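You operate a simulated robot arm through the tools that you are given. There is no shell and no other tool. Be economical: measure what you need, move in short steps, check, and stop when the job is done.

You are at the controls of a simulated two-armed robot. One attempt, no reset.

JOB
Pick up the measuring cylinder with one hand, pass it to the other hand and put it on the table top before the drums. Set down upright: measuring cylinder.

Only the result counts: the job must be done as asked and must still hold three seconds after the hand-in. Knocking over, shifting, dropping, spilling or breaking anything else fails it.

ROBOT AND FRAMES
Two 6-joint arms with two-finger grippers on one trunk, on a base that drives. Base frame: it is fixed to the floor where the robot stands at the start and does not move with it; the origin is under the middle of the robot, x ahead of it, y to its left, z up. Units: mm, degrees, N and s.
The left shoulder is at the start at [70, 176, 959], the right one opposite. With the tool pointing down near the work surface each hand reaches from about 480 to 760 mm from the robot's upright axis, wherever it stands, measured 20 degrees to its own side. Places, roughly: table top before the drums (68x23 cm) [780, 2760, 420]. Payload 2.45 kg a hand.
The TCP of each hand is the grasp point between the finger pads, 26 mm short of the fingertips. In the tool frame z runs along the fingers and y along their closing line. Largest opening 96 mm; the body of the gripper starts 69 mm behind the TCP.
Orientation is that of the tool frame in the base frame, as a unit quaternion [x, y, z, w]. With the fingers straight down and closing along the base's y, the tool's x points along the base's -x, its y along +y and its z along -z.

CONTROLS
- The arms move only by the tool move_arm. It takes "left_series", "right_series" or both (then of equal length, played together; a hand with none holds still); each is a list of rows, each an object of numbers (a shift or turn left out is 0, a gripper value left out holds the last): "dx", "dy", "dz": the shift along the tool's x, y, z in mm; "wx", "wy", "wz": the turn, a rotation vector about the tool's x, y, z in degrees; "hand": the opening in per cent of the stroke, from 0 (shut) to 100 (fully open). In form: [{"dx": .., "dy": .., "dz": .., "wx": .., "wy": .., "wz": .., "hand": ..}, ...]. A call has 1 to 12 rows; each row shifts and turns the commanded pose from where the row before left it, along the tool's axes as they then stand. Each row takes 0.2 s and may step no farther than 50 mm and 8.6 degrees from the row before; otherwise, or with a gripper value out of range, the whole call is refused. Where a pose cannot be reached the arm comes as near as it can. A force on the tool above 40 N (or 10 N above the force at the start of the call, whichever is more), or a blocked arm, ends the call early, and 0.2 s more pass. Each finger halts on what it meets, pressing with about 39 N; the grip force reading is that of the motor and also rises with nothing between the fingers. The clock runs only during rows and for 0.2 s after the last one: add rows that do not move to give the fingers time. The reply holds the time, the measured pose of the TCP, the force on the tool along the base axes, the opening and the grip force, in the units named above and with some noise, with the torque about the TCP (base axes, N m) and any sound that the robot's microphone picked up.
- Cameras (640 x 400 px; columns grow to the right, rows downward): "scene" is now at [144.1, 5.2, 1310.8]; the picture's right is [0.04, -1.00, 0.00], its down [-0.25, -0.01, -0.97] and it looks along [0.97, 0.04, -0.25] (base axes); focal length 293 px, centre (320, 200). "left" rides on the left gripper at [82, -3, -98] in its tool frame; the picture's right is [0.04, 1.00, 0.00], its down [-0.73, 0.03, -0.68] and it looks along [-0.68, 0.03, 0.73] (tool axes); focal length 256 px, centre (320, 200). "right" rides on the right gripper at [82, 3, -98] in its tool frame; the picture's right is [-0.04, 1.00, 0.00], its down [-0.73, -0.03, -0.68] and it looks along [-0.68, -0.03, 0.73] (tool axes); focal length 256 px, centre (320, 200).
- snapshot(camera): a new picture of that camera. No time passes.
- move_column(by): slides the trunk up (or, below 0, down) by that many mm; the arms and the scene camera ride with it, the base frame stays. It gives what a move gives, with no picture.
- base_move(legs): drives the robot by 1 to 6 legs, each [ahead, left, turn to the left] in mm, mm and degrees, along the robot's own axes; the way and the turn of a leg run together, so that a leg with both is an arc; at most 1500 mm and 180 degrees a leg. The arms and the cameras ride along, it lands a little off, and it stops where it bumps. It gives what a move gives.
- turn_head(pan, tilt): turns the head with the scene camera to pan (to the left, within 86 degrees either way) and tilt (down, from -29 to 69), counted from straight ahead of the robot. It gives what a move gives.
- pixel_to_xyz(camera, pixels): there is no depth. For up to 12 entries [column, row, z] of the newest picture of that camera ("zoom" is the newest enlarged one), the place [x, y] in the base frame at which the ray of that pixel passes the height z, good to about 2 mm. No time passes.
- enlarge(camera, box): a new picture of the part [left, top, right, bottom] of that camera's present view, enlarged. No time passes.
- hand_in(): hands the job in; it is judged then, once.

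Keep the steps short. Do not move on a guess: measure, check each grasp and each placing, and mend mistakes. In all there are 80 turns and 70 pictures (those below and enlarged ones count). Leave the grippers open and the arms clear of the work at the hand-in unless told otherwise, and finish with a single line.

The tools are called after ">>>" by a JSON object that holds its "api" and its "payload". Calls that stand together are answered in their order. move_arm: Moves the arms, as the interface text tells. Its arguments: {"type":"object","properties":{"left_series":{"type":"array"},"right_series":{"type":"array"}},"required":[]} The other tools are called the same way: move_column (by) slides the trunk up or down; base_move (legs) drives the base; turn_head (pan, tilt) turns the head that bears the scene camera; snapshot (camera) takes a picture; pixel_to_xyz (camera, pixels) gives the place at which the rays of pixels pass given heights; enlarge (camera, box) takes an enlarged picture of a part of a camera's view; hand_in () hands the job in.

At the start:

```text
time_s: 0.0
left_tcp_pos: [577.6, 276.6, 1141.0]
left_orientation: [0.0, 1.0, 0.0, 0.0]
left_contact_force: [0.0, -0.1, -1.1]
left_torque: [0.0, -0.04, 0.03]
left_finger_gap: 95.9
left_grip_force: 0.0
right_tcp_pos: [587.0, -266.4, 1198.2]
right_orientation: [-0.001, 1.0, 0.002, 0.002]
right_contact_force: [-0.6, 0.3, -0.3]
right_torque: [-0.01, 0.02, -0.01]
right_finger_gap: 95.9
right_grip_force: 0.0
trunk travel left (down, up): [-444.0, 396.0]
robot x, y, heading: [-1.9, -2.0, -0.1]
head pan, tilt: [2.1, 14.6]
```

scene: 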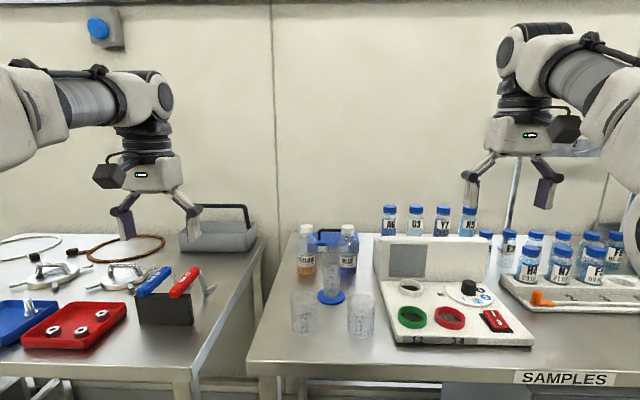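
right: 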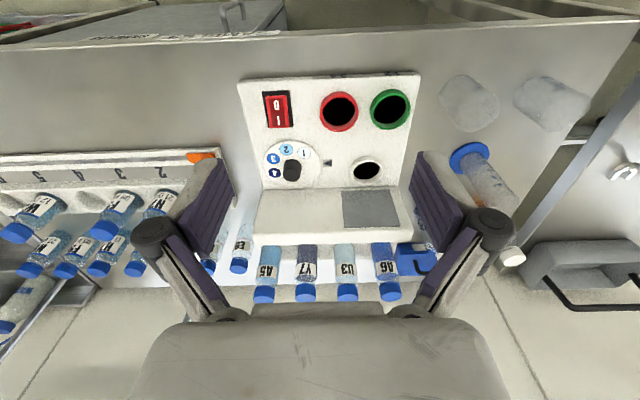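
left: 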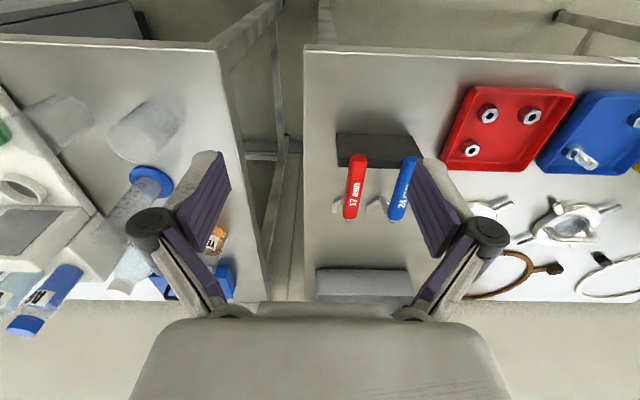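

The measuring cylinder seems to stand at about (330,285) in the scene picture, with a blue foot. I'll enlarge that part.

>>> {"api": "enlarge", "payload": {"camera": "scene", "box": [270, 210, 400, 350]}}

>>> {"api": "enlarge", "payload": {"camera": "left", "box": [0, 60, 260, 340]}}

```text
2.86 times, centred on (335, 280) of scene
```

zoom: 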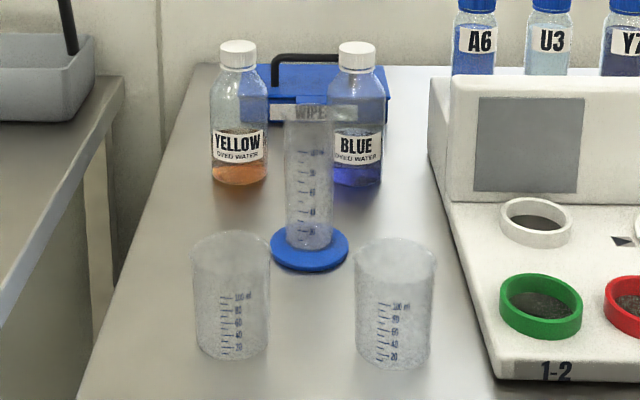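

```text
1.43 times, centred on (130, 200) of left
```

zoom: 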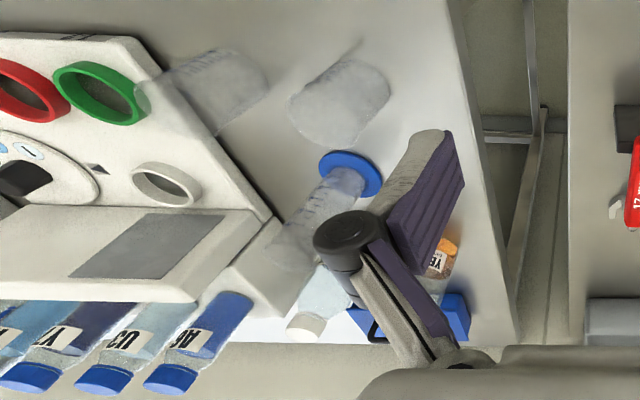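

I'll triangulate the foot of the cylinder: scene (331.2,297.3) and left picture (151,181), at several heights; also the cylinder's rim.

>>> {"api": "pixel_to_xyz", "payload": {"camera": "scene", "pixels": [[331.2, 297.3, 850], [331.2, 297.3, 900], [331.2, 297.3, 950], [328.5, 242.5, 1050], [328.5, 242.5, 1100], [328.5, 242.5, 1150], [318, 297.3, 900], [344.5, 297.3, 900], [320.3, 242.5, 1050], [338.5, 242.5, 1050]]}}

>>> {"api": "pixel_to_xyz", "payload": {"camera": "left", "pixels": [[151, 181, 850], [151, 181, 900], [151, 181, 950], [110, 234, 1050], [110, 234, 1100]]}}

```text
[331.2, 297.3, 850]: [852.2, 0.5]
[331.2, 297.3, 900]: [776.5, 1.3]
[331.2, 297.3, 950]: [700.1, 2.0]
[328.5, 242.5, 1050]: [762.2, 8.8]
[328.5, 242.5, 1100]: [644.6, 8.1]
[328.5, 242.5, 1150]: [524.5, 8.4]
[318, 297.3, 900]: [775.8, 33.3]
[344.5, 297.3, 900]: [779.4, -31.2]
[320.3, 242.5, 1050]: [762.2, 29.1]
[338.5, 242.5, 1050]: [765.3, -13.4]
```

```text
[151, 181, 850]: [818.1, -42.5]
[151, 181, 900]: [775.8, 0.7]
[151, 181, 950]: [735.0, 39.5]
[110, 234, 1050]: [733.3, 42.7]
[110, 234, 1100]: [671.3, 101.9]
```

The two rays meet at z≈900, (776,1): foot radius about 32, cylinder rim near z≈1045. Next I'll measure the table edges and the neighbouring beakers and bottles.

>>> {"api": "pixel_to_xyz", "payload": {"camera": "scene", "pixels": [[250, 363, 895], [188, 368, 895], [304, 333, 895], [361, 337, 895], [304, 295, 970], [361, 297, 970], [305, 272, 900], [347, 272, 900], [305, 227, 1020], [347, 227, 1020]]}}

>>> {"api": "turn_head", "payload": {"pan": 70, "tilt": 20}}

>>> {"api": "snapshot", "payload": {"camera": "scene"}}

```text
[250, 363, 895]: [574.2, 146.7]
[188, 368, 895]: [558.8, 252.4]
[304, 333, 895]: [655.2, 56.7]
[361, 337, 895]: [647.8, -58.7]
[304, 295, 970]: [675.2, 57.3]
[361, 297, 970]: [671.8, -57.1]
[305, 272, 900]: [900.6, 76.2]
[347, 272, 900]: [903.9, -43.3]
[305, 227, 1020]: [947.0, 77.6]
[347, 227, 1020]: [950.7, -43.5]
```

```text
time_s: 1.4
left_tcp_pos: [577.0, 276.3, 1141.3]
left_orientation: [0.0, 1.0, 0.0, 0.0]
left_contact_force: [-0.6, -0.3, 0.2]
left_torque: [-0.02, -0.02, 0.0]
left_finger_gap: 96.0
left_grip_force: 0.0
right_tcp_pos: [586.4, -264.6, 1198.7]
right_orientation: [-0.001, 1.0, 0.0, 0.003]
right_contact_force: [-1.1, 0.2, -0.8]
right_torque: [0.02, -0.01, -0.01]
right_finger_gap: 96.1
right_grip_force: 0.1
trunk travel left (down, up): [-444.0, 396.0]
robot x, y, heading: [-0.2, -1.7, -0.0]
head pan, tilt: [70.0, 20.0]
```

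```text
64 pictures are left
```

scene: 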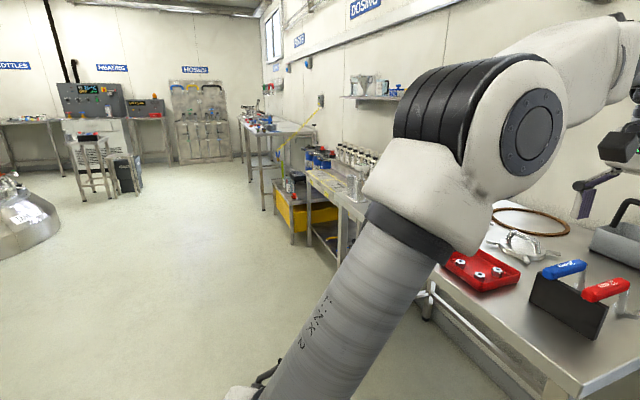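

The table edge is at x≈560–575, the beakers at about (685,±57), and the bottles at about x 900–920. A grasp from above with the right hand is open. I'll drive left 180 and ahead 110 so the cylinder comes into the right hand's reach; both hands are well above everything.

>>> {"api": "base_move", "payload": {"legs": [[0, 180, 0], [110, 0, 0]]}}

>>> {"api": "turn_head", "payload": {"pan": -10, "tilt": 28}}

>>> {"api": "snapshot", "payload": {"camera": "scene"}}

>>> {"api": "snapshot", "payload": {"camera": "right"}}

```text
time_s: 2.4
left_tcp_pos: [578.2, 332.7, 1140.6]
left_orientation: [0.001, 1.0, -0.002, 0.0]
left_contact_force: [-0.3, 1.5, -0.5]
left_torque: [-0.14, 0.03, -0.01]
left_finger_gap: 95.7
left_grip_force: 0.0
right_tcp_pos: [588.2, -209.1, 1197.9]
right_orientation: [0.001, 1.0, 0.0, 0.0]
right_contact_force: [-0.5, 1.2, 0.0]
right_torque: [-0.11, -0.01, 0.01]
right_finger_gap: 96.0
right_grip_force: 0.1
trunk travel left (down, up): [-444.0, 396.0]
robot x, y, heading: [-1.9, 53.1, -0.0]
head pan, tilt: [70.0, 20.0]
stopped in leg 1: the robot was blocked; the commanded pose is now the measured one
```

```text
time_s: 3.9
left_tcp_pos: [578.5, 327.8, 1141.2]
left_orientation: [0.002, 1.0, 0.002, 0.0]
left_contact_force: [0.2, -0.5, -0.6]
left_torque: [0.01, -0.01, 0.01]
left_finger_gap: 96.0
left_grip_force: 0.0
right_tcp_pos: [587.2, -215.5, 1196.9]
right_orientation: [0.003, 1.0, 0.002, 0.001]
right_contact_force: [-0.3, -0.1, -0.8]
right_torque: [0.01, -0.03, -0.02]
right_finger_gap: 95.8
right_grip_force: 0.1
trunk travel left (down, up): [-444.0, 396.0]
robot x, y, heading: [1.4, 50.7, -0.1]
head pan, tilt: [-10.0, 28.0]
```

```text
63 pictures are left
```

scene: 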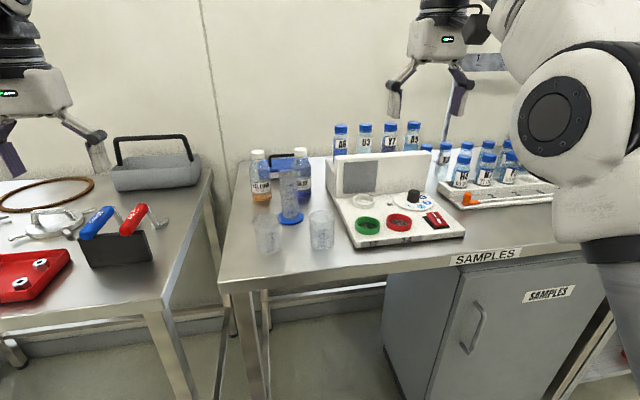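

```text
62 pictures are left
```

right: 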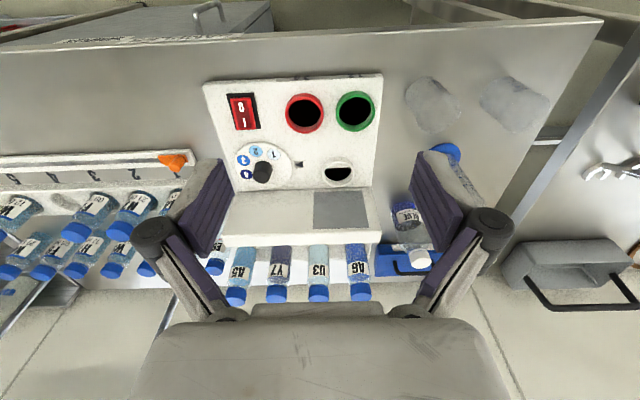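

The drive was blocked after 55 mm. I'll look down to the left to see what it touched.

>>> {"api": "turn_head", "payload": {"pan": 50, "tilt": 60}}

>>> {"api": "snapshot", "payload": {"camera": "scene"}}

>>> {"api": "turn_head", "payload": {"pan": 0, "tilt": 65}}

>>> {"api": "snapshot", "payload": {"camera": "scene"}}

```text
time_s: 5.2
left_tcp_pos: [578.2, 328.3, 1141.7]
left_orientation: [0.002, 1.0, 0.001, 0.0]
left_contact_force: [-0.5, 0.5, -0.4]
left_torque: [0.01, 0.0, 0.02]
left_finger_gap: 96.1
left_grip_force: 0.1
right_tcp_pos: [586.7, -215.2, 1197.2]
right_orientation: [0.002, 1.0, 0.002, 0.0]
right_contact_force: [-0.2, 0.4, 0.3]
right_torque: [-0.03, -0.01, 0.02]
right_finger_gap: 96.1
right_grip_force: 0.1
trunk travel left (down, up): [-444.0, 396.0]
robot x, y, heading: [2.3, 48.0, -0.3]
head pan, tilt: [50.0, 60.0]
```

```text
61 pictures are left
```

scene: 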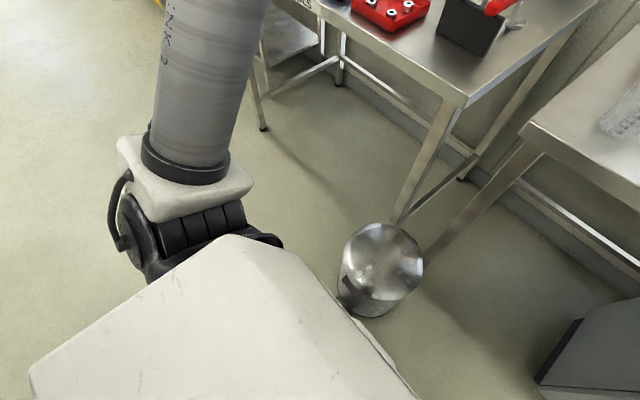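

```text
time_s: 6.4
left_tcp_pos: [578.4, 327.3, 1141.6]
left_orientation: [0.002, 1.0, 0.001, 0.001]
left_contact_force: [0.0, 0.6, 0.9]
left_torque: [-0.02, 0.01, 0.03]
left_finger_gap: 96.0
left_grip_force: 0.1
right_tcp_pos: [588.1, -215.2, 1196.6]
right_orientation: [0.001, 1.0, 0.002, 0.001]
right_contact_force: [-0.3, 0.0, -0.3]
right_torque: [-0.01, 0.02, -0.02]
right_finger_gap: 95.8
right_grip_force: 0.1
trunk travel left (down, up): [-444.0, 396.0]
robot x, y, heading: [-2.3, 52.4, -0.1]
head pan, tilt: [0.0, 65.0]
```

```text
60 pictures are left
```

scene: 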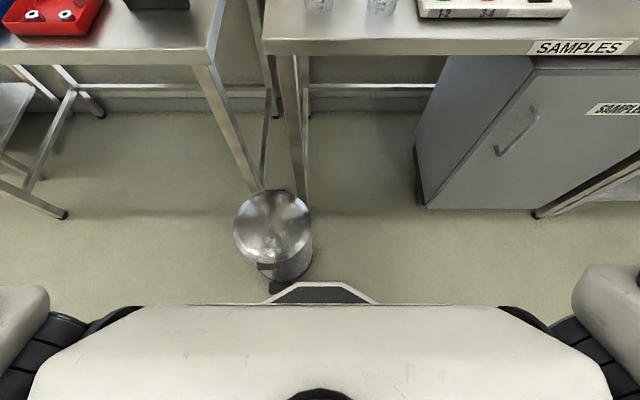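

A pedal bin stands on the floor at the front left of the base; that is what blocked me. I'll measure its place.

>>> {"api": "pixel_to_xyz", "payload": {"camera": "scene", "pixels": [[285, 281, 0], [258, 262, 0], [311, 255, 0], [234, 230, 300], [312, 230, 300], [272, 192, 300], [272, 262, 300], [320, 283, 150], [320, 283, 300], [285, 300, 150], [300, 200, 0], [250, 185, 0]]}}

```text
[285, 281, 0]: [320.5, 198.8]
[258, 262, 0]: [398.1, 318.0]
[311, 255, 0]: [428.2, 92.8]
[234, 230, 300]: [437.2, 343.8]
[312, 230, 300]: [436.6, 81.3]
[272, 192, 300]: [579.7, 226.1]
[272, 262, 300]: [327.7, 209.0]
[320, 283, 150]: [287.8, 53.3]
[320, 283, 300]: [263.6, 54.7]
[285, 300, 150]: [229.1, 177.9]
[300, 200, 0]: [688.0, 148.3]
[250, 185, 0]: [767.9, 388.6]
```

The bin is centred near (445,205), radius about 125, so the base can't go forward on this side. I'll go to its right instead: left hand picks, right hand places. I'll back off 60 first, then look right before driving.

>>> {"api": "base_move", "payload": {"legs": [[-60, 0, 0]]}}

>>> {"api": "turn_head", "payload": {"pan": -50, "tilt": 35}}

>>> {"api": "snapshot", "payload": {"camera": "scene"}}

>>> {"api": "turn_head", "payload": {"pan": 0, "tilt": 65}}

>>> {"api": "snapshot", "payload": {"camera": "scene"}}

```text
time_s: 7.4
left_tcp_pos: [516.9, 327.3, 1142.2]
left_orientation: [0.0, 1.0, 0.001, 0.001]
left_contact_force: [-0.5, 0.1, 0.6]
left_torque: [0.02, -0.04, -0.02]
left_finger_gap: 95.8
left_grip_force: 0.1
right_tcp_pos: [526.4, -213.8, 1197.5]
right_orientation: [0.001, 1.0, 0.002, 0.002]
right_contact_force: [-0.5, -0.3, 0.2]
right_torque: [-0.03, -0.04, 0.02]
right_finger_gap: 96.0
right_grip_force: 0.1
trunk travel left (down, up): [-444.0, 396.0]
robot x, y, heading: [-59.7, 53.1, -0.2]
head pan, tilt: [0.0, 65.0]
```

```text
time_s: 8.6
left_tcp_pos: [519.9, 327.6, 1142.8]
left_orientation: [0.0, 1.0, 0.0, 0.0]
left_contact_force: [-0.4, -0.2, 0.3]
left_torque: [-0.01, 0.0, 0.03]
left_finger_gap: 96.1
left_grip_force: 0.0
right_tcp_pos: [527.4, -214.8, 1197.2]
right_orientation: [0.002, 1.0, 0.002, 0.001]
right_contact_force: [-0.3, -0.1, -0.6]
right_torque: [0.03, 0.0, 0.02]
right_finger_gap: 95.9
right_grip_force: 0.1
trunk travel left (down, up): [-444.0, 396.0]
robot x, y, heading: [-59.0, 49.6, -0.2]
head pan, tilt: [-50.0, 35.0]
```

```text
59 pictures are left
```

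scene: 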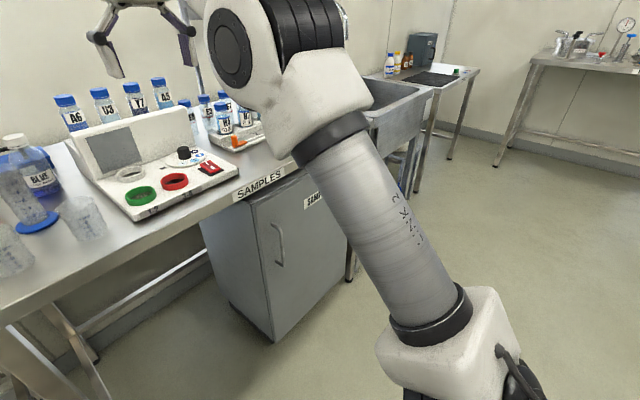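

```text
time_s: 9.7
left_tcp_pos: [518.9, 326.8, 1140.9]
left_orientation: [0.001, 1.0, 0.001, -0.001]
left_contact_force: [1.4, 1.7, -0.4]
left_torque: [-0.01, -0.01, 0.0]
left_finger_gap: 95.9
left_grip_force: 0.0
right_tcp_pos: [527.3, -214.1, 1196.6]
right_orientation: [0.002, 1.0, 0.002, 0.0]
right_contact_force: [0.2, 0.3, -0.4]
right_torque: [0.02, 0.0, 0.02]
right_finger_gap: 96.2
right_grip_force: 0.1
trunk travel left (down, up): [-444.0, 396.0]
robot x, y, heading: [-60.4, 52.3, -0.2]
head pan, tilt: [0.0, 65.0]
```

```text
58 pictures are left
```

scene: 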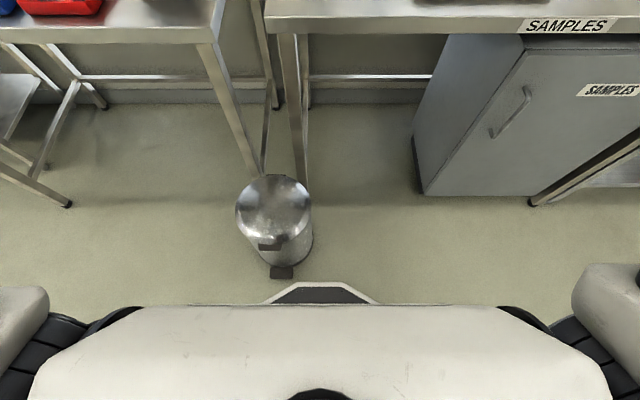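

>>> {"api": "pixel_to_xyz", "payload": {"camera": "scene", "pixels": [[313, 240, 0], [282, 276, 0], [312, 215, 250], [236, 215, 250], [273, 175, 250], [302, 180, 0], [256, 170, 0], [420, 195, 0], [535, 205, 0]]}}

>>> {"api": "base_move", "payload": {"legs": [[0, -275, 0]]}}

>>> {"api": "snapshot", "payload": {"camera": "scene"}}

```text
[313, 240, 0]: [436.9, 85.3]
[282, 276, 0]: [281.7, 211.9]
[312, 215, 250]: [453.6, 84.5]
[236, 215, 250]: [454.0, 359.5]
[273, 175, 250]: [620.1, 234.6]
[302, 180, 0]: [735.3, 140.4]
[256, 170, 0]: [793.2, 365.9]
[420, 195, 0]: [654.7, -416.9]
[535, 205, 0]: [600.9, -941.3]
```

```text
time_s: 11.7
left_tcp_pos: [517.9, 54.9, 1141.7]
left_orientation: [0.003, 1.0, 0.001, 0.0]
left_contact_force: [-0.2, -0.3, 0.1]
left_torque: [0.01, 0.01, -0.01]
left_finger_gap: 96.2
left_grip_force: 0.2
right_tcp_pos: [527.2, -486.6, 1198.0]
right_orientation: [0.002, 1.0, 0.003, 0.0]
right_contact_force: [0.0, -0.9, 0.1]
right_torque: [0.05, 0.0, 0.02]
right_finger_gap: 95.9
right_grip_force: 0.1
trunk travel left (down, up): [-444.0, 396.0]
robot x, y, heading: [-60.1, -220.8, -0.3]
head pan, tilt: [0.0, 65.0]
```

```text
57 pictures are left
```

scene: 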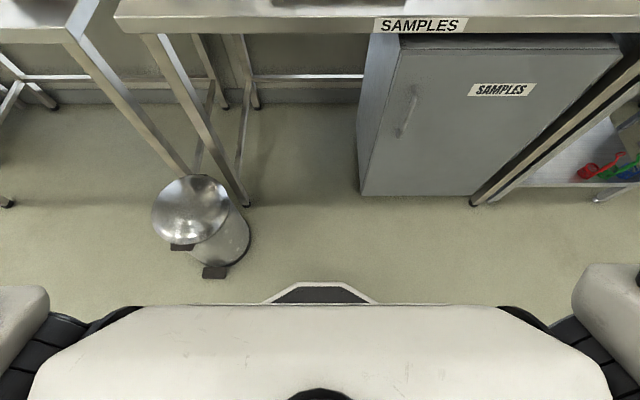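

The bin's right edge is at y≈85. I'll go 50 mm further right and then ahead 130, and check.

>>> {"api": "base_move", "payload": {"legs": [[0, -50, 0], [130, 0, 0]]}}

>>> {"api": "snapshot", "payload": {"camera": "scene"}}

```text
time_s: 13.5
left_tcp_pos: [647.6, 6.0, 1141.5]
left_orientation: [0.001, 1.0, 0.0, 0.001]
left_contact_force: [-0.8, -0.2, -0.1]
left_torque: [0.0, 0.0, -0.01]
left_finger_gap: 96.1
left_grip_force: 0.0
right_tcp_pos: [657.5, -536.8, 1197.5]
right_orientation: [0.001, 1.0, 0.002, 0.001]
right_contact_force: [-0.4, -0.2, 0.3]
right_torque: [0.01, -0.01, -0.02]
right_finger_gap: 95.8
right_grip_force: 0.0
trunk travel left (down, up): [-444.0, 396.0]
robot x, y, heading: [67.9, -268.9, 0.2]
head pan, tilt: [0.0, 65.0]
```

```text
56 pictures are left
```

scene: 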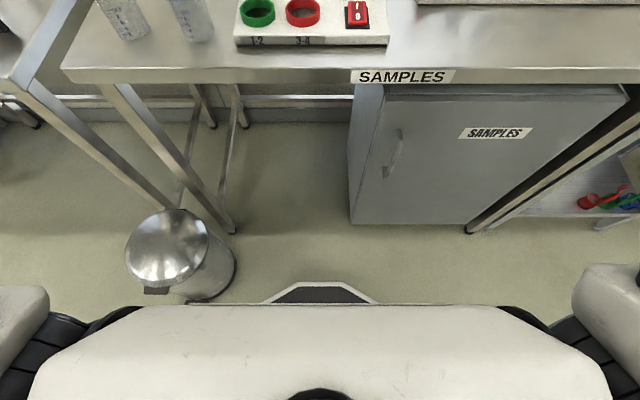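

Clear. Ahead another 75.

>>> {"api": "base_move", "payload": {"legs": [[75, 0, 0]]}}

>>> {"api": "turn_head", "payload": {"pan": 25, "tilt": 25}}

>>> {"api": "snapshot", "payload": {"camera": "scene"}}

>>> {"api": "snapshot", "payload": {"camera": "left"}}

```text
time_s: 14.5
left_tcp_pos: [724.4, 4.6, 1140.8]
left_orientation: [0.001, 1.0, 0.001, 0.0]
left_contact_force: [0.3, 0.2, 0.0]
left_torque: [0.01, 0.05, 0.04]
left_finger_gap: 95.8
left_grip_force: 0.1
right_tcp_pos: [732.8, -536.7, 1197.0]
right_orientation: [0.002, 1.0, 0.002, 0.0]
right_contact_force: [-0.4, -1.2, -1.1]
right_torque: [-0.02, 0.04, 0.02]
right_finger_gap: 95.8
right_grip_force: 0.1
trunk travel left (down, up): [-444.0, 396.0]
robot x, y, heading: [148.1, -267.9, -0.1]
head pan, tilt: [0.0, 65.0]
```

```text
time_s: 15.6
left_tcp_pos: [723.6, 4.5, 1140.2]
left_orientation: [0.001, 1.0, 0.0, 0.0]
left_contact_force: [0.6, -0.3, 0.2]
left_torque: [0.0, 0.01, -0.03]
left_finger_gap: 95.7
left_grip_force: 0.0
right_tcp_pos: [734.2, -537.2, 1196.5]
right_orientation: [0.001, 1.0, 0.001, 0.0]
right_contact_force: [1.3, -0.1, 0.3]
right_torque: [0.04, 0.0, 0.01]
right_finger_gap: 96.3
right_grip_force: 0.1
trunk travel left (down, up): [-444.0, 396.0]
robot x, y, heading: [145.8, -267.4, 0.0]
head pan, tilt: [25.0, 25.0]
```

```text
55 pictures are left
```

scene: 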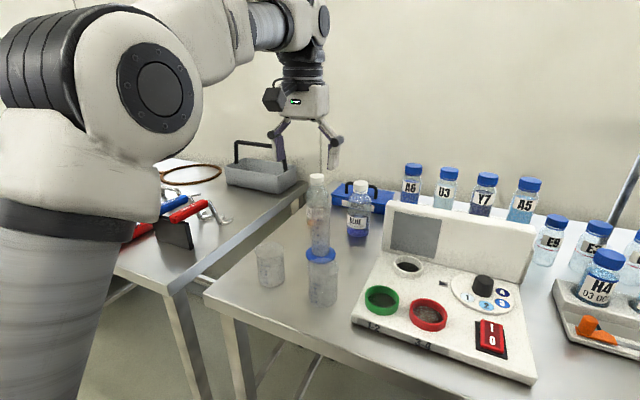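

```text
54 pictures are left
```

left: 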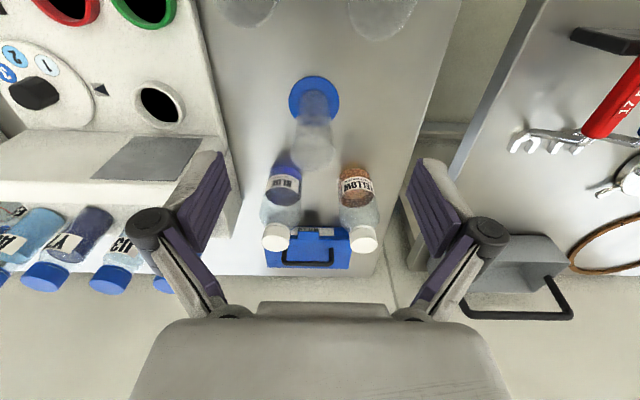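

The cylinder now lies just ahead of the left hand. I'll enlarge to measure foot and rim.

>>> {"api": "enlarge", "payload": {"camera": "left", "box": [240, 50, 400, 270]}}

>>> {"api": "enlarge", "payload": {"camera": "scene", "box": [240, 160, 400, 320]}}

```text
1.82 times, centred on (320, 160) of left
```

zoom: 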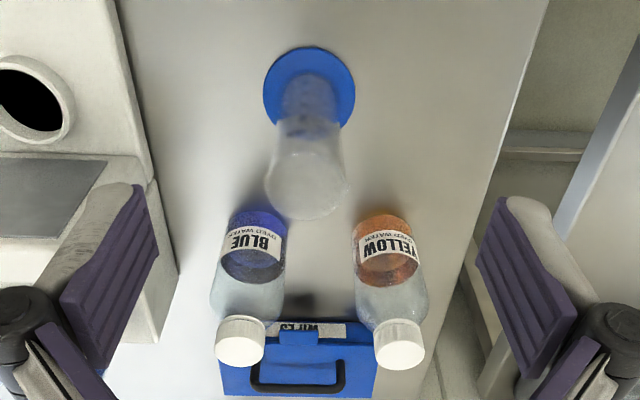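

```text
2.50 times, centred on (320, 240) of scene
```

zoom: 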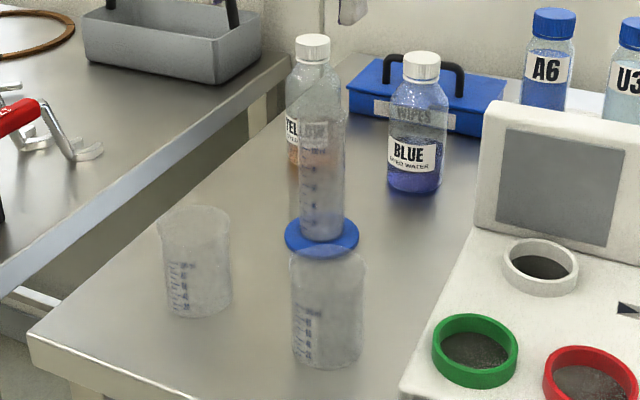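

>>> {"api": "pixel_to_xyz", "payload": {"camera": "left", "pixels": [[314, 98, 895], [314, 98, 905], [314.5, 150, 1040], [314.5, 150, 1060], [314.5, 150, 1080], [291, 145, 1060], [336.5, 145, 1060], [314, 170, 1060], [284, 268, 1020], [365, 268, 1020]]}}

>>> {"api": "pixel_to_xyz", "payload": {"camera": "scene", "pixels": [[320.5, 255, 895], [320.5, 255, 905], [318.4, 203, 1040], [318.4, 203, 1060], [318.4, 203, 1080]]}}

```text
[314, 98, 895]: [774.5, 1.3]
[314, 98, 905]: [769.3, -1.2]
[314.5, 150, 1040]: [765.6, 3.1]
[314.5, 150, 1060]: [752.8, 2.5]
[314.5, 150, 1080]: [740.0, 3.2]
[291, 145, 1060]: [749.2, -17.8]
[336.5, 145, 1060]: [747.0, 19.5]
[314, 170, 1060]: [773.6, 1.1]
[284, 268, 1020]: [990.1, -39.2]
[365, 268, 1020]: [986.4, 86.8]
```

```text
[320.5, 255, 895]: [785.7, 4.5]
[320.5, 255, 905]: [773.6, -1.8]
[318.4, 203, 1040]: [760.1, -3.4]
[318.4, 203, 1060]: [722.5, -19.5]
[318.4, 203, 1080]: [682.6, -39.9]
```

Foot at about (772,0), rim at z≈1035. I'll place the left hand over it at (771,1) and lower to TCP z≈1075, then check with both cameras.

>>> {"api": "move_arm", "payload": {"left_series": [{"dx": -47, "dy": -3.5, "hand": 100}, {"dz": 35}, {"dz": 30}, {}]}}

>>> {"api": "snapshot", "payload": {"camera": "left"}}

>>> {"api": "enlarge", "payload": {"camera": "scene", "box": [240, 120, 400, 320]}}

```text
time_s: 16.6
left_tcp_pos: [771.1, 2.4, 1074.9]
left_orientation: [0.001, 1.0, 0.001, 0.001]
left_contact_force: [0.5, -0.1, 0.6]
left_torque: [0.01, 0.0, 0.04]
left_finger_gap: 96.1
left_grip_force: 0.0
right_tcp_pos: [733.1, -536.5, 1196.3]
right_orientation: [0.001, 1.0, 0.001, 0.0]
right_contact_force: [-0.1, 0.3, 0.6]
right_torque: [0.0, 0.02, 0.0]
right_finger_gap: 96.0
right_grip_force: 0.1
trunk travel left (down, up): [-444.0, 396.0]
robot x, y, heading: [148.3, -267.1, -0.1]
head pan, tilt: [25.0, 25.0]
```

```text
51 pictures are left
```

left: 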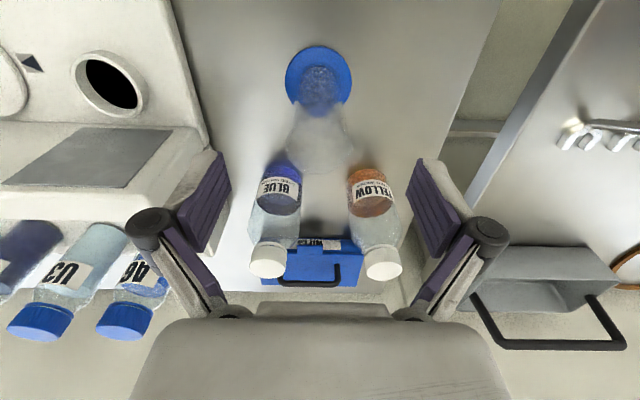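

```text
2.00 times, centred on (320, 220) of scene
```

zoom: 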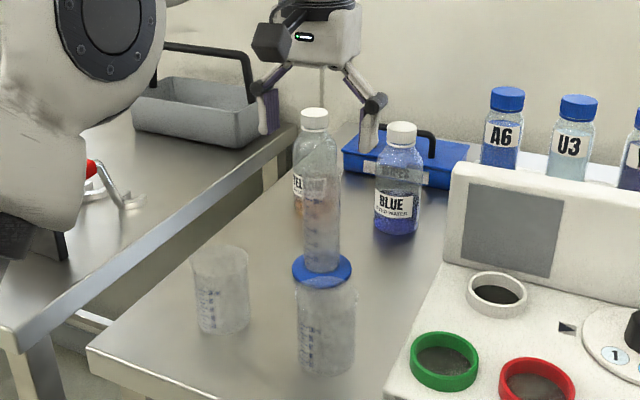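

>>> {"api": "pixel_to_xyz", "payload": {"camera": "left", "pixels": [[319, 79, 900], [320, 145, 1030], [320, 172, 1035], [288, 145, 1035], [354, 145, 1035]]}}

```text
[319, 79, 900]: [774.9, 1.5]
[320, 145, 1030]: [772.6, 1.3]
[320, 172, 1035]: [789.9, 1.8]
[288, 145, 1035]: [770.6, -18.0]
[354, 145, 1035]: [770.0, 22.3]
```

The centre is at (774,1.5), well between the fingers. I'll lower to z≈1014.

>>> {"api": "move_arm", "payload": {"left_series": [{"dx": -2, "dz": 30}, {"dz": 31}, {}]}}

>>> {"api": "snapshot", "payload": {"camera": "left"}}

>>> {"api": "enlarge", "payload": {"camera": "scene", "box": [240, 120, 400, 320]}}

```text
time_s: 17.4
left_tcp_pos: [771.1, 2.3, 1014.8]
left_orientation: [0.001, 1.0, 0.001, 0.0]
left_contact_force: [0.1, 0.4, 0.4]
left_torque: [-0.01, 0.01, -0.02]
left_finger_gap: 95.9
left_grip_force: 0.1
right_tcp_pos: [733.9, -536.3, 1198.1]
right_orientation: [0.002, 1.0, 0.002, 0.001]
right_contact_force: [-0.8, 0.1, 0.0]
right_torque: [0.01, 0.0, 0.0]
right_finger_gap: 95.9
right_grip_force: 0.1
trunk travel left (down, up): [-444.0, 396.0]
robot x, y, heading: [146.9, -267.9, -0.2]
head pan, tilt: [25.0, 25.0]
```

```text
49 pictures are left
```

left: 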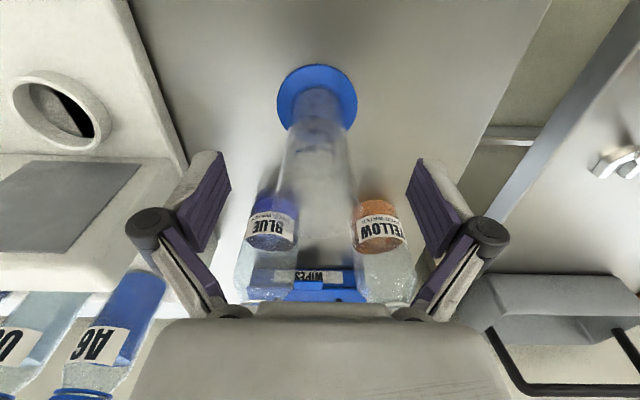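

```text
2.00 times, centred on (320, 220) of scene
```

zoom: 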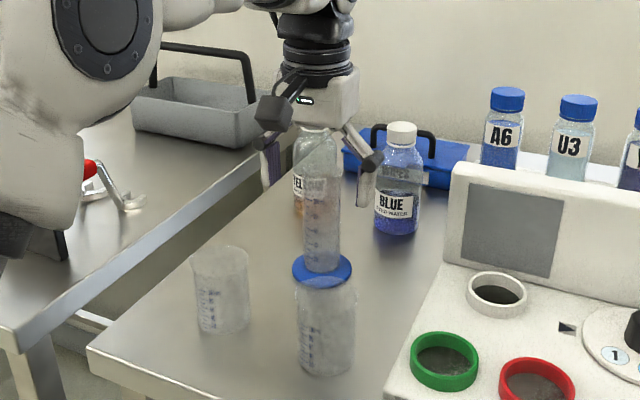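

The cylinder stands between the fingers. I'll close now.

>>> {"api": "move_arm", "payload": {"left_series": [{"hand": 60}, {"hand": 30}, {"hand": 20}, {}, {}]}}

>>> {"api": "snapshot", "payload": {"camera": "left"}}

```text
time_s: 18.6
left_tcp_pos: [770.7, 2.0, 1015.8]
left_orientation: [0.001, 1.0, 0.001, 0.0]
left_contact_force: [-0.4, -1.0, 0.7]
left_torque: [0.0, -0.02, 0.02]
left_finger_gap: 41.4
left_grip_force: 38.4
right_tcp_pos: [732.9, -536.9, 1198.9]
right_orientation: [0.001, 1.0, 0.002, 0.001]
right_contact_force: [-0.5, 0.3, 0.4]
right_torque: [-0.03, 0.02, 0.01]
right_finger_gap: 95.8
right_grip_force: 0.1
trunk travel left (down, up): [-444.0, 396.0]
robot x, y, heading: [144.8, -267.9, 0.1]
head pan, tilt: [25.0, 25.0]
```

```text
47 pictures are left
```

left: 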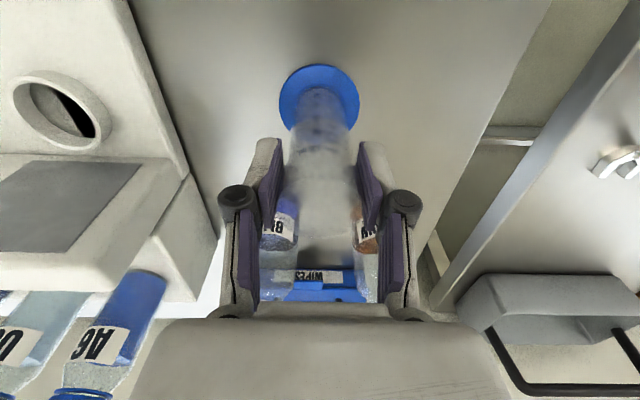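

Gripped: gap 41.4 mm, 38 N. I'll lift straight up 190.

>>> {"api": "move_arm", "payload": {"left_series": [{"dz": -20}, {"dz": -40}, {"dz": -45}, {"dz": -45}, {"dz": -40}, {}]}}

>>> {"api": "snapshot", "payload": {"camera": "scene"}}

>>> {"api": "snapshot", "payload": {"camera": "left"}}

```text
time_s: 20.0
left_tcp_pos: [749.7, 1.4, 1182.3]
left_orientation: [0.0, 1.0, 0.0, 0.001]
left_contact_force: [0.5, 0.0, -1.1]
left_torque: [-0.02, 0.05, 0.01]
left_finger_gap: 41.3
left_grip_force: 38.9
left hand out of reach, approached as far as the arm can: row 4, 5
right_tcp_pos: [735.4, -536.1, 1195.5]
right_orientation: [0.003, 1.0, 0.002, 0.0]
right_contact_force: [0.0, -0.3, 0.6]
right_torque: [-0.02, 0.07, -0.01]
right_finger_gap: 95.8
right_grip_force: 0.1
trunk travel left (down, up): [-444.0, 396.0]
robot x, y, heading: [148.0, -270.9, -0.1]
head pan, tilt: [25.0, 25.0]
```

```text
46 pictures are left
```

scene: 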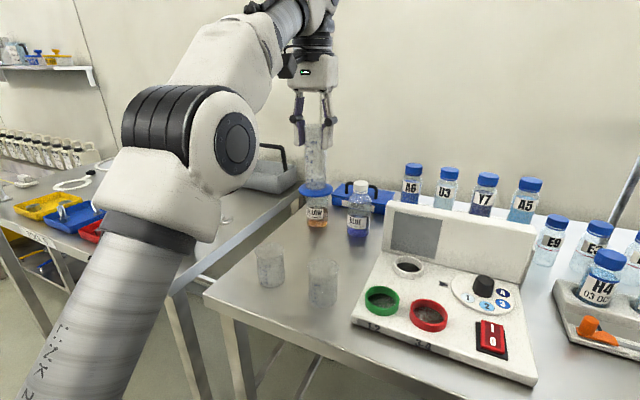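

```text
45 pictures are left
```

left: 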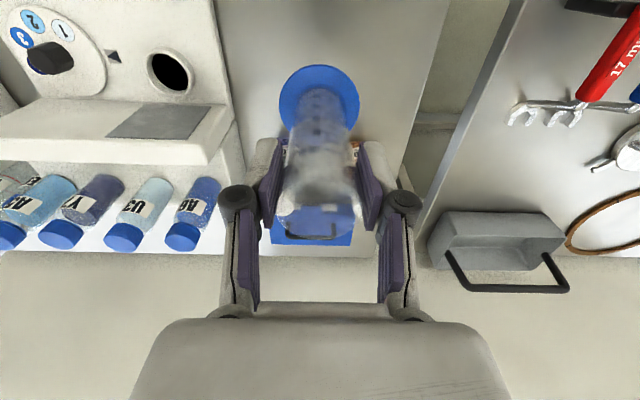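

Held and lifted clear. I'll drive straight back 450 mm to work over open floor.

>>> {"api": "base_move", "payload": {"legs": [[-450, 0, 0]]}}

>>> {"api": "turn_head", "payload": {"pan": 86, "tilt": 25}}

>>> {"api": "snapshot", "payload": {"camera": "scene"}}

```text
time_s: 22.7
left_tcp_pos: [291.3, 2.7, 1183.1]
left_orientation: [-0.002, 1.0, 0.001, 0.001]
left_contact_force: [0.0, 0.9, -1.5]
left_torque: [0.03, -0.01, 0.0]
left_finger_gap: 41.6
left_grip_force: 39.1
right_tcp_pos: [278.8, -534.5, 1198.3]
right_orientation: [0.0, 1.0, 0.002, 0.0]
right_contact_force: [0.0, -1.3, -0.3]
right_torque: [0.0, -0.01, 0.01]
right_finger_gap: 96.1
right_grip_force: 0.2
trunk travel left (down, up): [-444.0, 396.0]
robot x, y, heading: [-306.1, -270.9, 0.0]
head pan, tilt: [25.0, 25.0]
```

```text
time_s: 24.0
left_tcp_pos: [291.2, 2.7, 1183.0]
left_orientation: [-0.001, 1.0, 0.0, 0.002]
left_contact_force: [-0.7, 0.4, -0.4]
left_torque: [-0.01, -0.01, 0.0]
left_finger_gap: 41.3
left_grip_force: 39.1
right_tcp_pos: [279.3, -535.3, 1195.3]
right_orientation: [-0.001, 1.0, 0.001, 0.001]
right_contact_force: [-0.5, -0.3, 0.9]
right_torque: [0.01, -0.02, 0.0]
right_finger_gap: 96.2
right_grip_force: 0.1
trunk travel left (down, up): [-444.0, 396.0]
robot x, y, heading: [-309.0, -266.4, 0.3]
head pan, tilt: [85.9, 25.0]
```

```text
44 pictures are left
```

scene: 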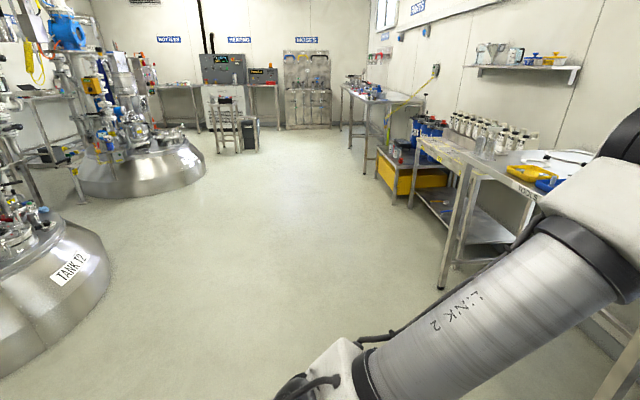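

The aisle to the destination (low table with blue drums, around (415,165) in this view) is open. Now the handover: first both hands come in a bit, then turn the left hand (with the cylinder) so its camera looks to its left side, and the right hand mirrored.

>>> {"api": "move_arm", "payload": {"left_series": [{"dx": 40, "dz": 40}, {"dx": 30, "dz": 40}, {"wz": 8}, {"wz": 8}, {"wz": 8}, {"wz": 8}, {"wz": 8}, {"wz": 8}], "right_series": [{"dx": 40, "dz": 40}, {"dx": 30, "dz": 40}, {"wz": -8}, {"wz": -8}, {"wz": -8}, {"wz": -8}, {"wz": -8}, {"wz": -8}]}}

```text
refused: row 1 steps farther than a row can; nothing moved
```

>>> {"api": "move_arm", "payload": {"left_series": [{"dx": 30, "dz": 30}, {"dx": 30, "dz": 30}, {"dx": 10, "dz": 20, "wz": 8}, {"wz": 8}, {"wz": 8}, {"wz": 8}, {"wz": 8}, {"wz": 8}], "right_series": [{"dx": 30, "dz": 30}, {"dx": 30, "dz": 30}, {"dx": 10, "dz": 20, "wz": -8}, {"wz": -8}, {"wz": -8}, {"wz": -8}, {"wz": -8}, {"wz": -8}]}}

```text
time_s: 25.8
left_tcp_pos: [222.4, 3.3, 1104.1]
left_orientation: [0.406, 0.914, 0.001, 0.001]
left_contact_force: [-0.6, 0.2, -0.1]
left_torque: [-0.03, 0.0, 0.03]
left_finger_gap: 41.3
left_grip_force: 39.2
right_tcp_pos: [209.1, -533.9, 1114.6]
right_orientation: [-0.408, 0.913, 0.001, 0.001]
right_contact_force: [0.0, -0.4, 0.1]
right_torque: [-0.04, -0.01, 0.0]
right_finger_gap: 96.0
right_grip_force: 0.0
trunk travel left (down, up): [-444.0, 396.0]
robot x, y, heading: [-310.3, -267.4, 0.4]
head pan, tilt: [85.9, 25.0]
```

Turning works. The remaining 42° of turn, then the right hand's tilt starts.

>>> {"api": "move_arm", "payload": {"left_series": [{"wz": 8.4}, {"wz": 8.4}, {"wz": 8.4}, {"wz": 8.4}, {"wz": 8.4}, {}, {}, {}, {}, {}, {}], "right_series": [{"wz": -8.4}, {"wz": -8.4}, {"wz": -8.4}, {"wz": -8.4}, {"wz": -8.4}, {"wy": -7.5}, {"wy": -7.5}, {"wy": -7.5}, {"wy": -7.5}, {"wy": -7.5}, {"wy": -7.5}]}}

>>> {"api": "turn_head", "payload": {"pan": 0, "tilt": 30}}

>>> {"api": "snapshot", "payload": {"camera": "scene"}}

```text
time_s: 28.2
left_tcp_pos: [223.2, 3.1, 1104.9]
left_orientation: [0.706, 0.708, 0.002, 0.001]
left_contact_force: [-0.6, -0.1, -1.5]
left_torque: [0.0, -0.01, 0.01]
left_finger_gap: 41.4
left_grip_force: 39.2
right_tcp_pos: [208.9, -534.5, 1116.7]
right_orientation: [0.653, -0.651, -0.273, -0.273]
right_contact_force: [0.0, -0.2, 0.5]
right_torque: [0.01, 0.02, -0.02]
right_finger_gap: 96.0
right_grip_force: 0.1
trunk travel left (down, up): [-444.0, 396.0]
robot x, y, heading: [-309.9, -270.6, 0.3]
head pan, tilt: [85.9, 25.0]
```

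```text
time_s: 29.8
left_tcp_pos: [222.0, 2.6, 1103.2]
left_orientation: [0.707, 0.707, 0.002, 0.0]
left_contact_force: [-0.9, -0.2, -0.7]
left_torque: [-0.01, 0.0, 0.01]
left_finger_gap: 40.8
left_grip_force: 39.4
right_tcp_pos: [209.5, -533.4, 1115.6]
right_orientation: [0.653, -0.652, -0.271, -0.272]
right_contact_force: [0.9, -0.3, 0.5]
right_torque: [0.02, 0.0, 0.02]
right_finger_gap: 96.1
right_grip_force: 0.0
trunk travel left (down, up): [-444.0, 396.0]
robot x, y, heading: [-309.2, -266.4, -0.1]
head pan, tilt: [0.0, 30.0]
```

```text
43 pictures are left
```

scene: 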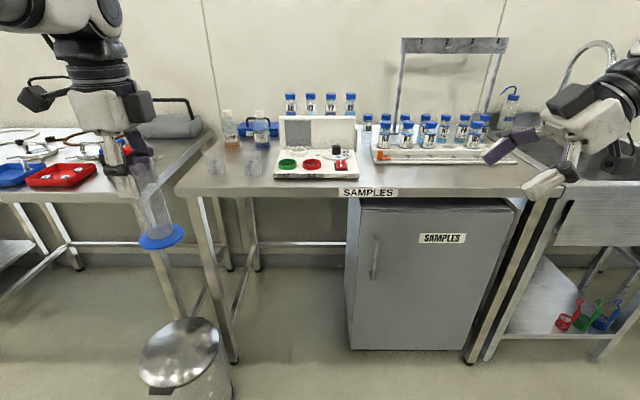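

Both hands reached the wanted poses, cylinder hangs upright. I'll verify where the foot is: scene (160,237).

>>> {"api": "enlarge", "payload": {"camera": "scene", "box": [90, 120, 250, 270]}}

>>> {"api": "pixel_to_xyz", "payload": {"camera": "scene", "pixels": [[160, 237, 982], [160, 237, 990], [160, 237, 970], [151, 184, 1125], [151, 184, 1110]]}}

```text
2.67 times, centred on (170, 195) of scene
```

zoom: 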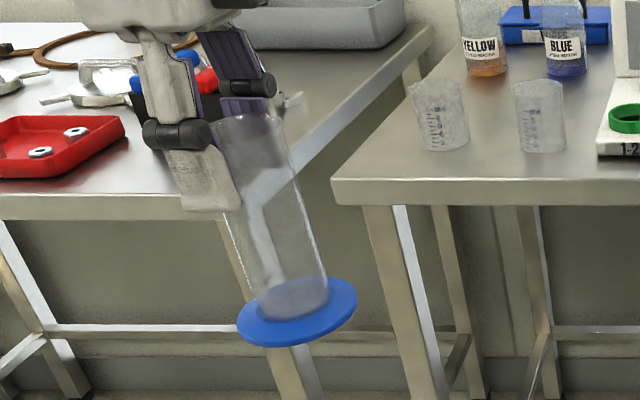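

```text
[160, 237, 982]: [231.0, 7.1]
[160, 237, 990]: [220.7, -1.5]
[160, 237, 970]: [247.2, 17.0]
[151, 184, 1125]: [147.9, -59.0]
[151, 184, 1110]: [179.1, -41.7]
```

Foot top is at (222,0), z≈989, so the bottom is at about 982. The left hand moves to y≈-127; the right comes level at z≈1034, stopping 140 mm short of the cylinder.

>>> {"api": "move_arm", "payload": {"left_series": [{"dx": -21.7}, {"dx": -21.7}, {"dx": -21.7}, {"dx": -21.7}, {"dx": -21.7}, {"dx": -21.7}, {}], "right_series": [{"dx": -21.5, "dy": -2.2, "dz": 40.8}, {"dx": -21.5, "dy": -2.2, "dz": 40.8}, {"dx": -21.5, "dy": -2.2, "dz": 40.8}, {"dx": -21.5, "dy": -2.2, "dz": 40.8}, {"dx": -21.5, "dy": -2.2, "dz": 40.8}, {"dx": -21.5, "dy": -2.2, "dz": 40.8}, {}]}}

>>> {"api": "snapshot", "payload": {"camera": "scene"}}

>>> {"api": "snapshot", "payload": {"camera": "right"}}

```text
time_s: 31.4
left_tcp_pos: [223.8, -129.1, 1103.3]
left_orientation: [0.706, 0.708, 0.002, 0.001]
left_contact_force: [0.0, 0.3, -1.0]
left_torque: [0.03, 0.03, 0.05]
left_finger_gap: 41.4
left_grip_force: 38.4
right_tcp_pos: [222.4, -270.4, 1036.1]
right_orientation: [0.653, -0.652, -0.272, -0.273]
right_contact_force: [0.5, -0.8, 0.5]
right_torque: [0.02, -0.03, 0.02]
right_finger_gap: 96.2
right_grip_force: 0.0
trunk travel left (down, up): [-444.0, 396.0]
robot x, y, heading: [-312.4, -270.3, 0.5]
head pan, tilt: [0.0, 30.0]
```

```text
41 pictures are left
```

scene: 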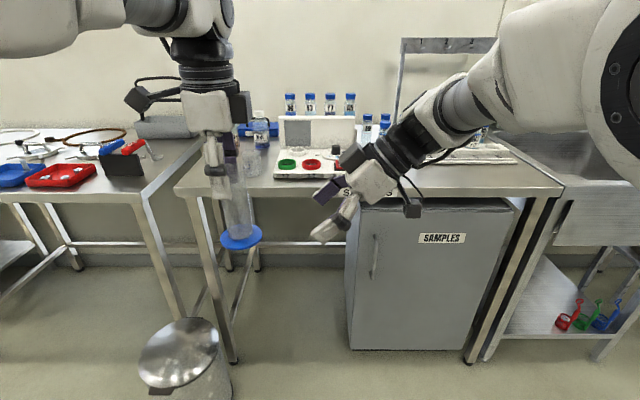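

```text
40 pictures are left
```

right: 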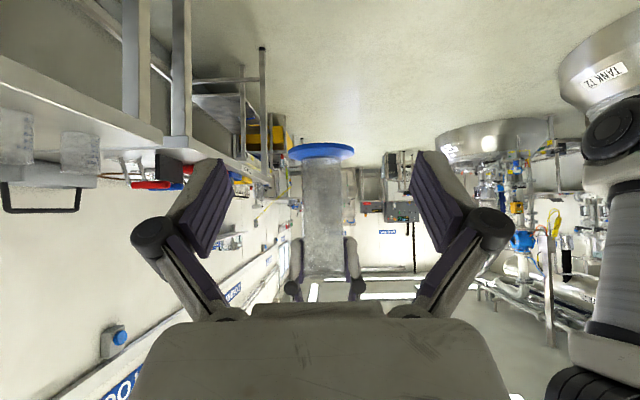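

The cylinder is centred at column 322 between the right fingers. Advance 100 mm level and check.

>>> {"api": "move_arm", "payload": {"right_series": [{"dx": -23.6, "dz": 23.6}, {"dx": -23.6, "dz": 23.6}, {"dx": -23.6, "dz": 23.6}, {}]}}

>>> {"api": "snapshot", "payload": {"camera": "right"}}

>>> {"api": "enlarge", "payload": {"camera": "scene", "box": [160, 80, 420, 270]}}

```text
time_s: 32.6
left_tcp_pos: [221.0, -128.8, 1102.5]
left_orientation: [0.706, 0.708, 0.001, 0.001]
left_contact_force: [-0.1, -0.5, -0.6]
left_torque: [0.02, 0.02, -0.02]
left_finger_gap: 41.4
left_grip_force: 38.8
right_tcp_pos: [245.1, -212.9, 1072.0]
right_orientation: [-0.637, 0.65, 0.284, 0.303]
right_contact_force: [0.1, 0.3, -0.6]
right_torque: [0.04, 0.0, 0.01]
right_finger_gap: 96.0
right_grip_force: 0.1
right hand out of reach, approached as far as the arm can: row 3
trunk travel left (down, up): [-444.0, 396.0]
robot x, y, heading: [-306.1, -268.1, -0.1]
head pan, tilt: [0.0, 30.0]
stopped in row 4 (right hand): the arm was blocked; the commanded pose is now the measured one
```

```text
39 pictures are left
```

right: 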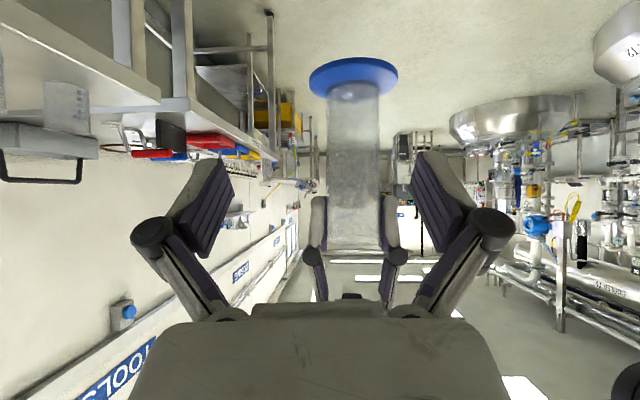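

```text
2.11 times, centred on (290, 175) of scene
```

zoom: 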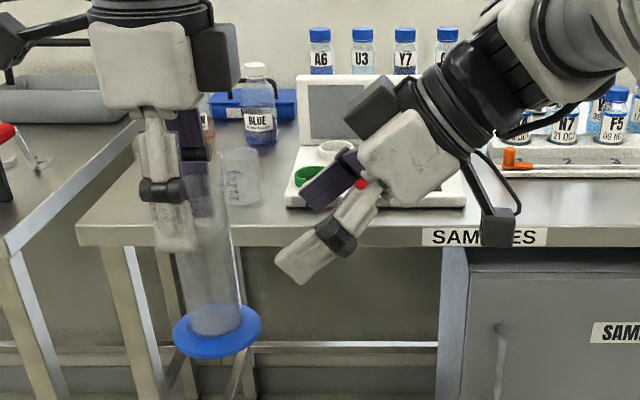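

The right arm can't reach that far to the left with this pose (it stopped at y≈-213 and turned a little). I'll move the right hand back to y≈-400 with its 45° pose restored, then bring the cylinder over to the middle.

>>> {"api": "move_arm", "payload": {"right_series": [{"dx": 31.5, "dy": 4.6, "dz": -21.4, "wx": -1.8, "wy": 3.7, "wz": -0.5}, {"dx": 31.5, "dy": 4.6, "dz": -21.4}, {"dx": 31.5, "dy": 4.6, "dz": -21.4}, {"dx": 31.5, "dy": 4.6, "dz": -21.4}, {"dx": 31.5, "dy": 4.6, "dz": -21.4}, {}]}}

>>> {"api": "move_arm", "payload": {"left_series": [{"dx": -30}, {"dx": -30}, {"dx": -30}, {"dx": -30}, {"dx": -10}, {}]}}

```text
time_s: 34.0
left_tcp_pos: [222.5, -127.7, 1102.9]
left_orientation: [0.706, 0.708, 0.001, 0.002]
left_contact_force: [0.9, 0.2, -0.8]
left_torque: [0.0, -0.02, 0.0]
left_finger_gap: 41.5
left_grip_force: 39.1
right_tcp_pos: [221.0, -394.4, 1031.9]
right_orientation: [0.656, -0.651, -0.27, -0.269]
right_contact_force: [0.1, 0.5, 0.7]
right_torque: [0.01, -0.02, -0.01]
right_finger_gap: 96.1
right_grip_force: 0.0
trunk travel left (down, up): [-444.0, 396.0]
robot x, y, heading: [-309.0, -265.5, -0.1]
head pan, tilt: [0.0, 30.0]
```

```text
time_s: 35.6
left_tcp_pos: [234.8, -221.4, 1130.4]
left_orientation: [0.695, 0.718, -0.016, 0.03]
left_contact_force: [-0.4, -0.6, -0.6]
left_torque: [0.01, 0.02, -0.01]
left_finger_gap: 41.4
left_grip_force: 38.9
left hand out of reach, approached as far as the arm can: row 4, 5
right_tcp_pos: [220.9, -395.0, 1031.5]
right_orientation: [0.655, -0.652, -0.271, -0.27]
right_contact_force: [-0.4, 0.7, 0.8]
right_torque: [0.01, -0.01, 0.0]
right_finger_gap: 95.9
right_grip_force: 0.1
trunk travel left (down, up): [-444.0, 396.0]
robot x, y, heading: [-307.8, -272.1, 0.1]
head pan, tilt: [0.0, 30.0]
stopped in row 6 (left hand): the arm was blocked; the commanded pose is now the measured one
```

The left hand's limit is about y=-218. I'll restore its upright pose at y≈-213, which the right hand can also just reach.

>>> {"api": "move_arm", "payload": {"left_series": [{"dx": 8, "dy": -13, "dz": 27, "wx": 0.9, "wy": 3.6, "wz": 1.7}, {}, {}]}}

>>> {"api": "snapshot", "payload": {"camera": "right"}}

>>> {"api": "snapshot", "payload": {"camera": "scene"}}

```text
time_s: 36.4
left_tcp_pos: [226.1, -207.0, 1106.1]
left_orientation: [0.702, 0.712, -0.009, 0.009]
left_contact_force: [-0.3, 0.3, -0.3]
left_torque: [0.02, 0.0, -0.03]
left_finger_gap: 41.1
left_grip_force: 39.2
right_tcp_pos: [222.0, -394.8, 1030.5]
right_orientation: [0.654, -0.652, -0.27, -0.271]
right_contact_force: [0.1, -0.1, -0.3]
right_torque: [0.02, -0.03, 0.01]
right_finger_gap: 96.1
right_grip_force: 0.2
trunk travel left (down, up): [-444.0, 396.0]
robot x, y, heading: [-310.9, -267.7, -0.0]
head pan, tilt: [0.0, 30.0]
```

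```text
37 pictures are left
```

right: 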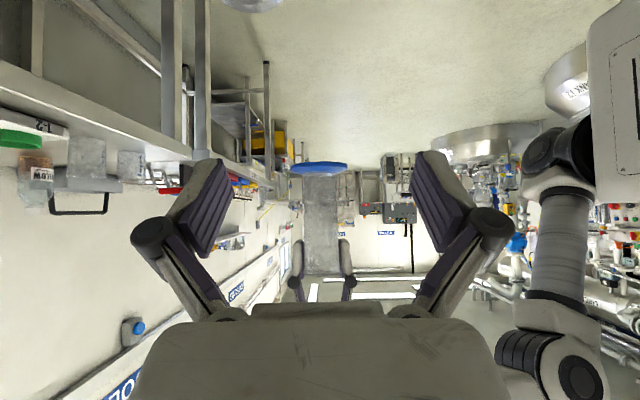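

```text
36 pictures are left
```

scene: 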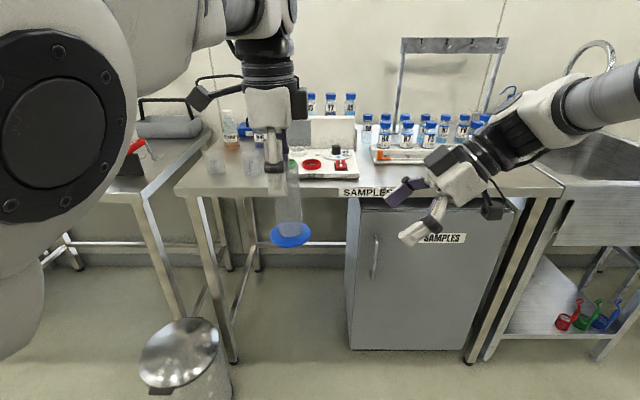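

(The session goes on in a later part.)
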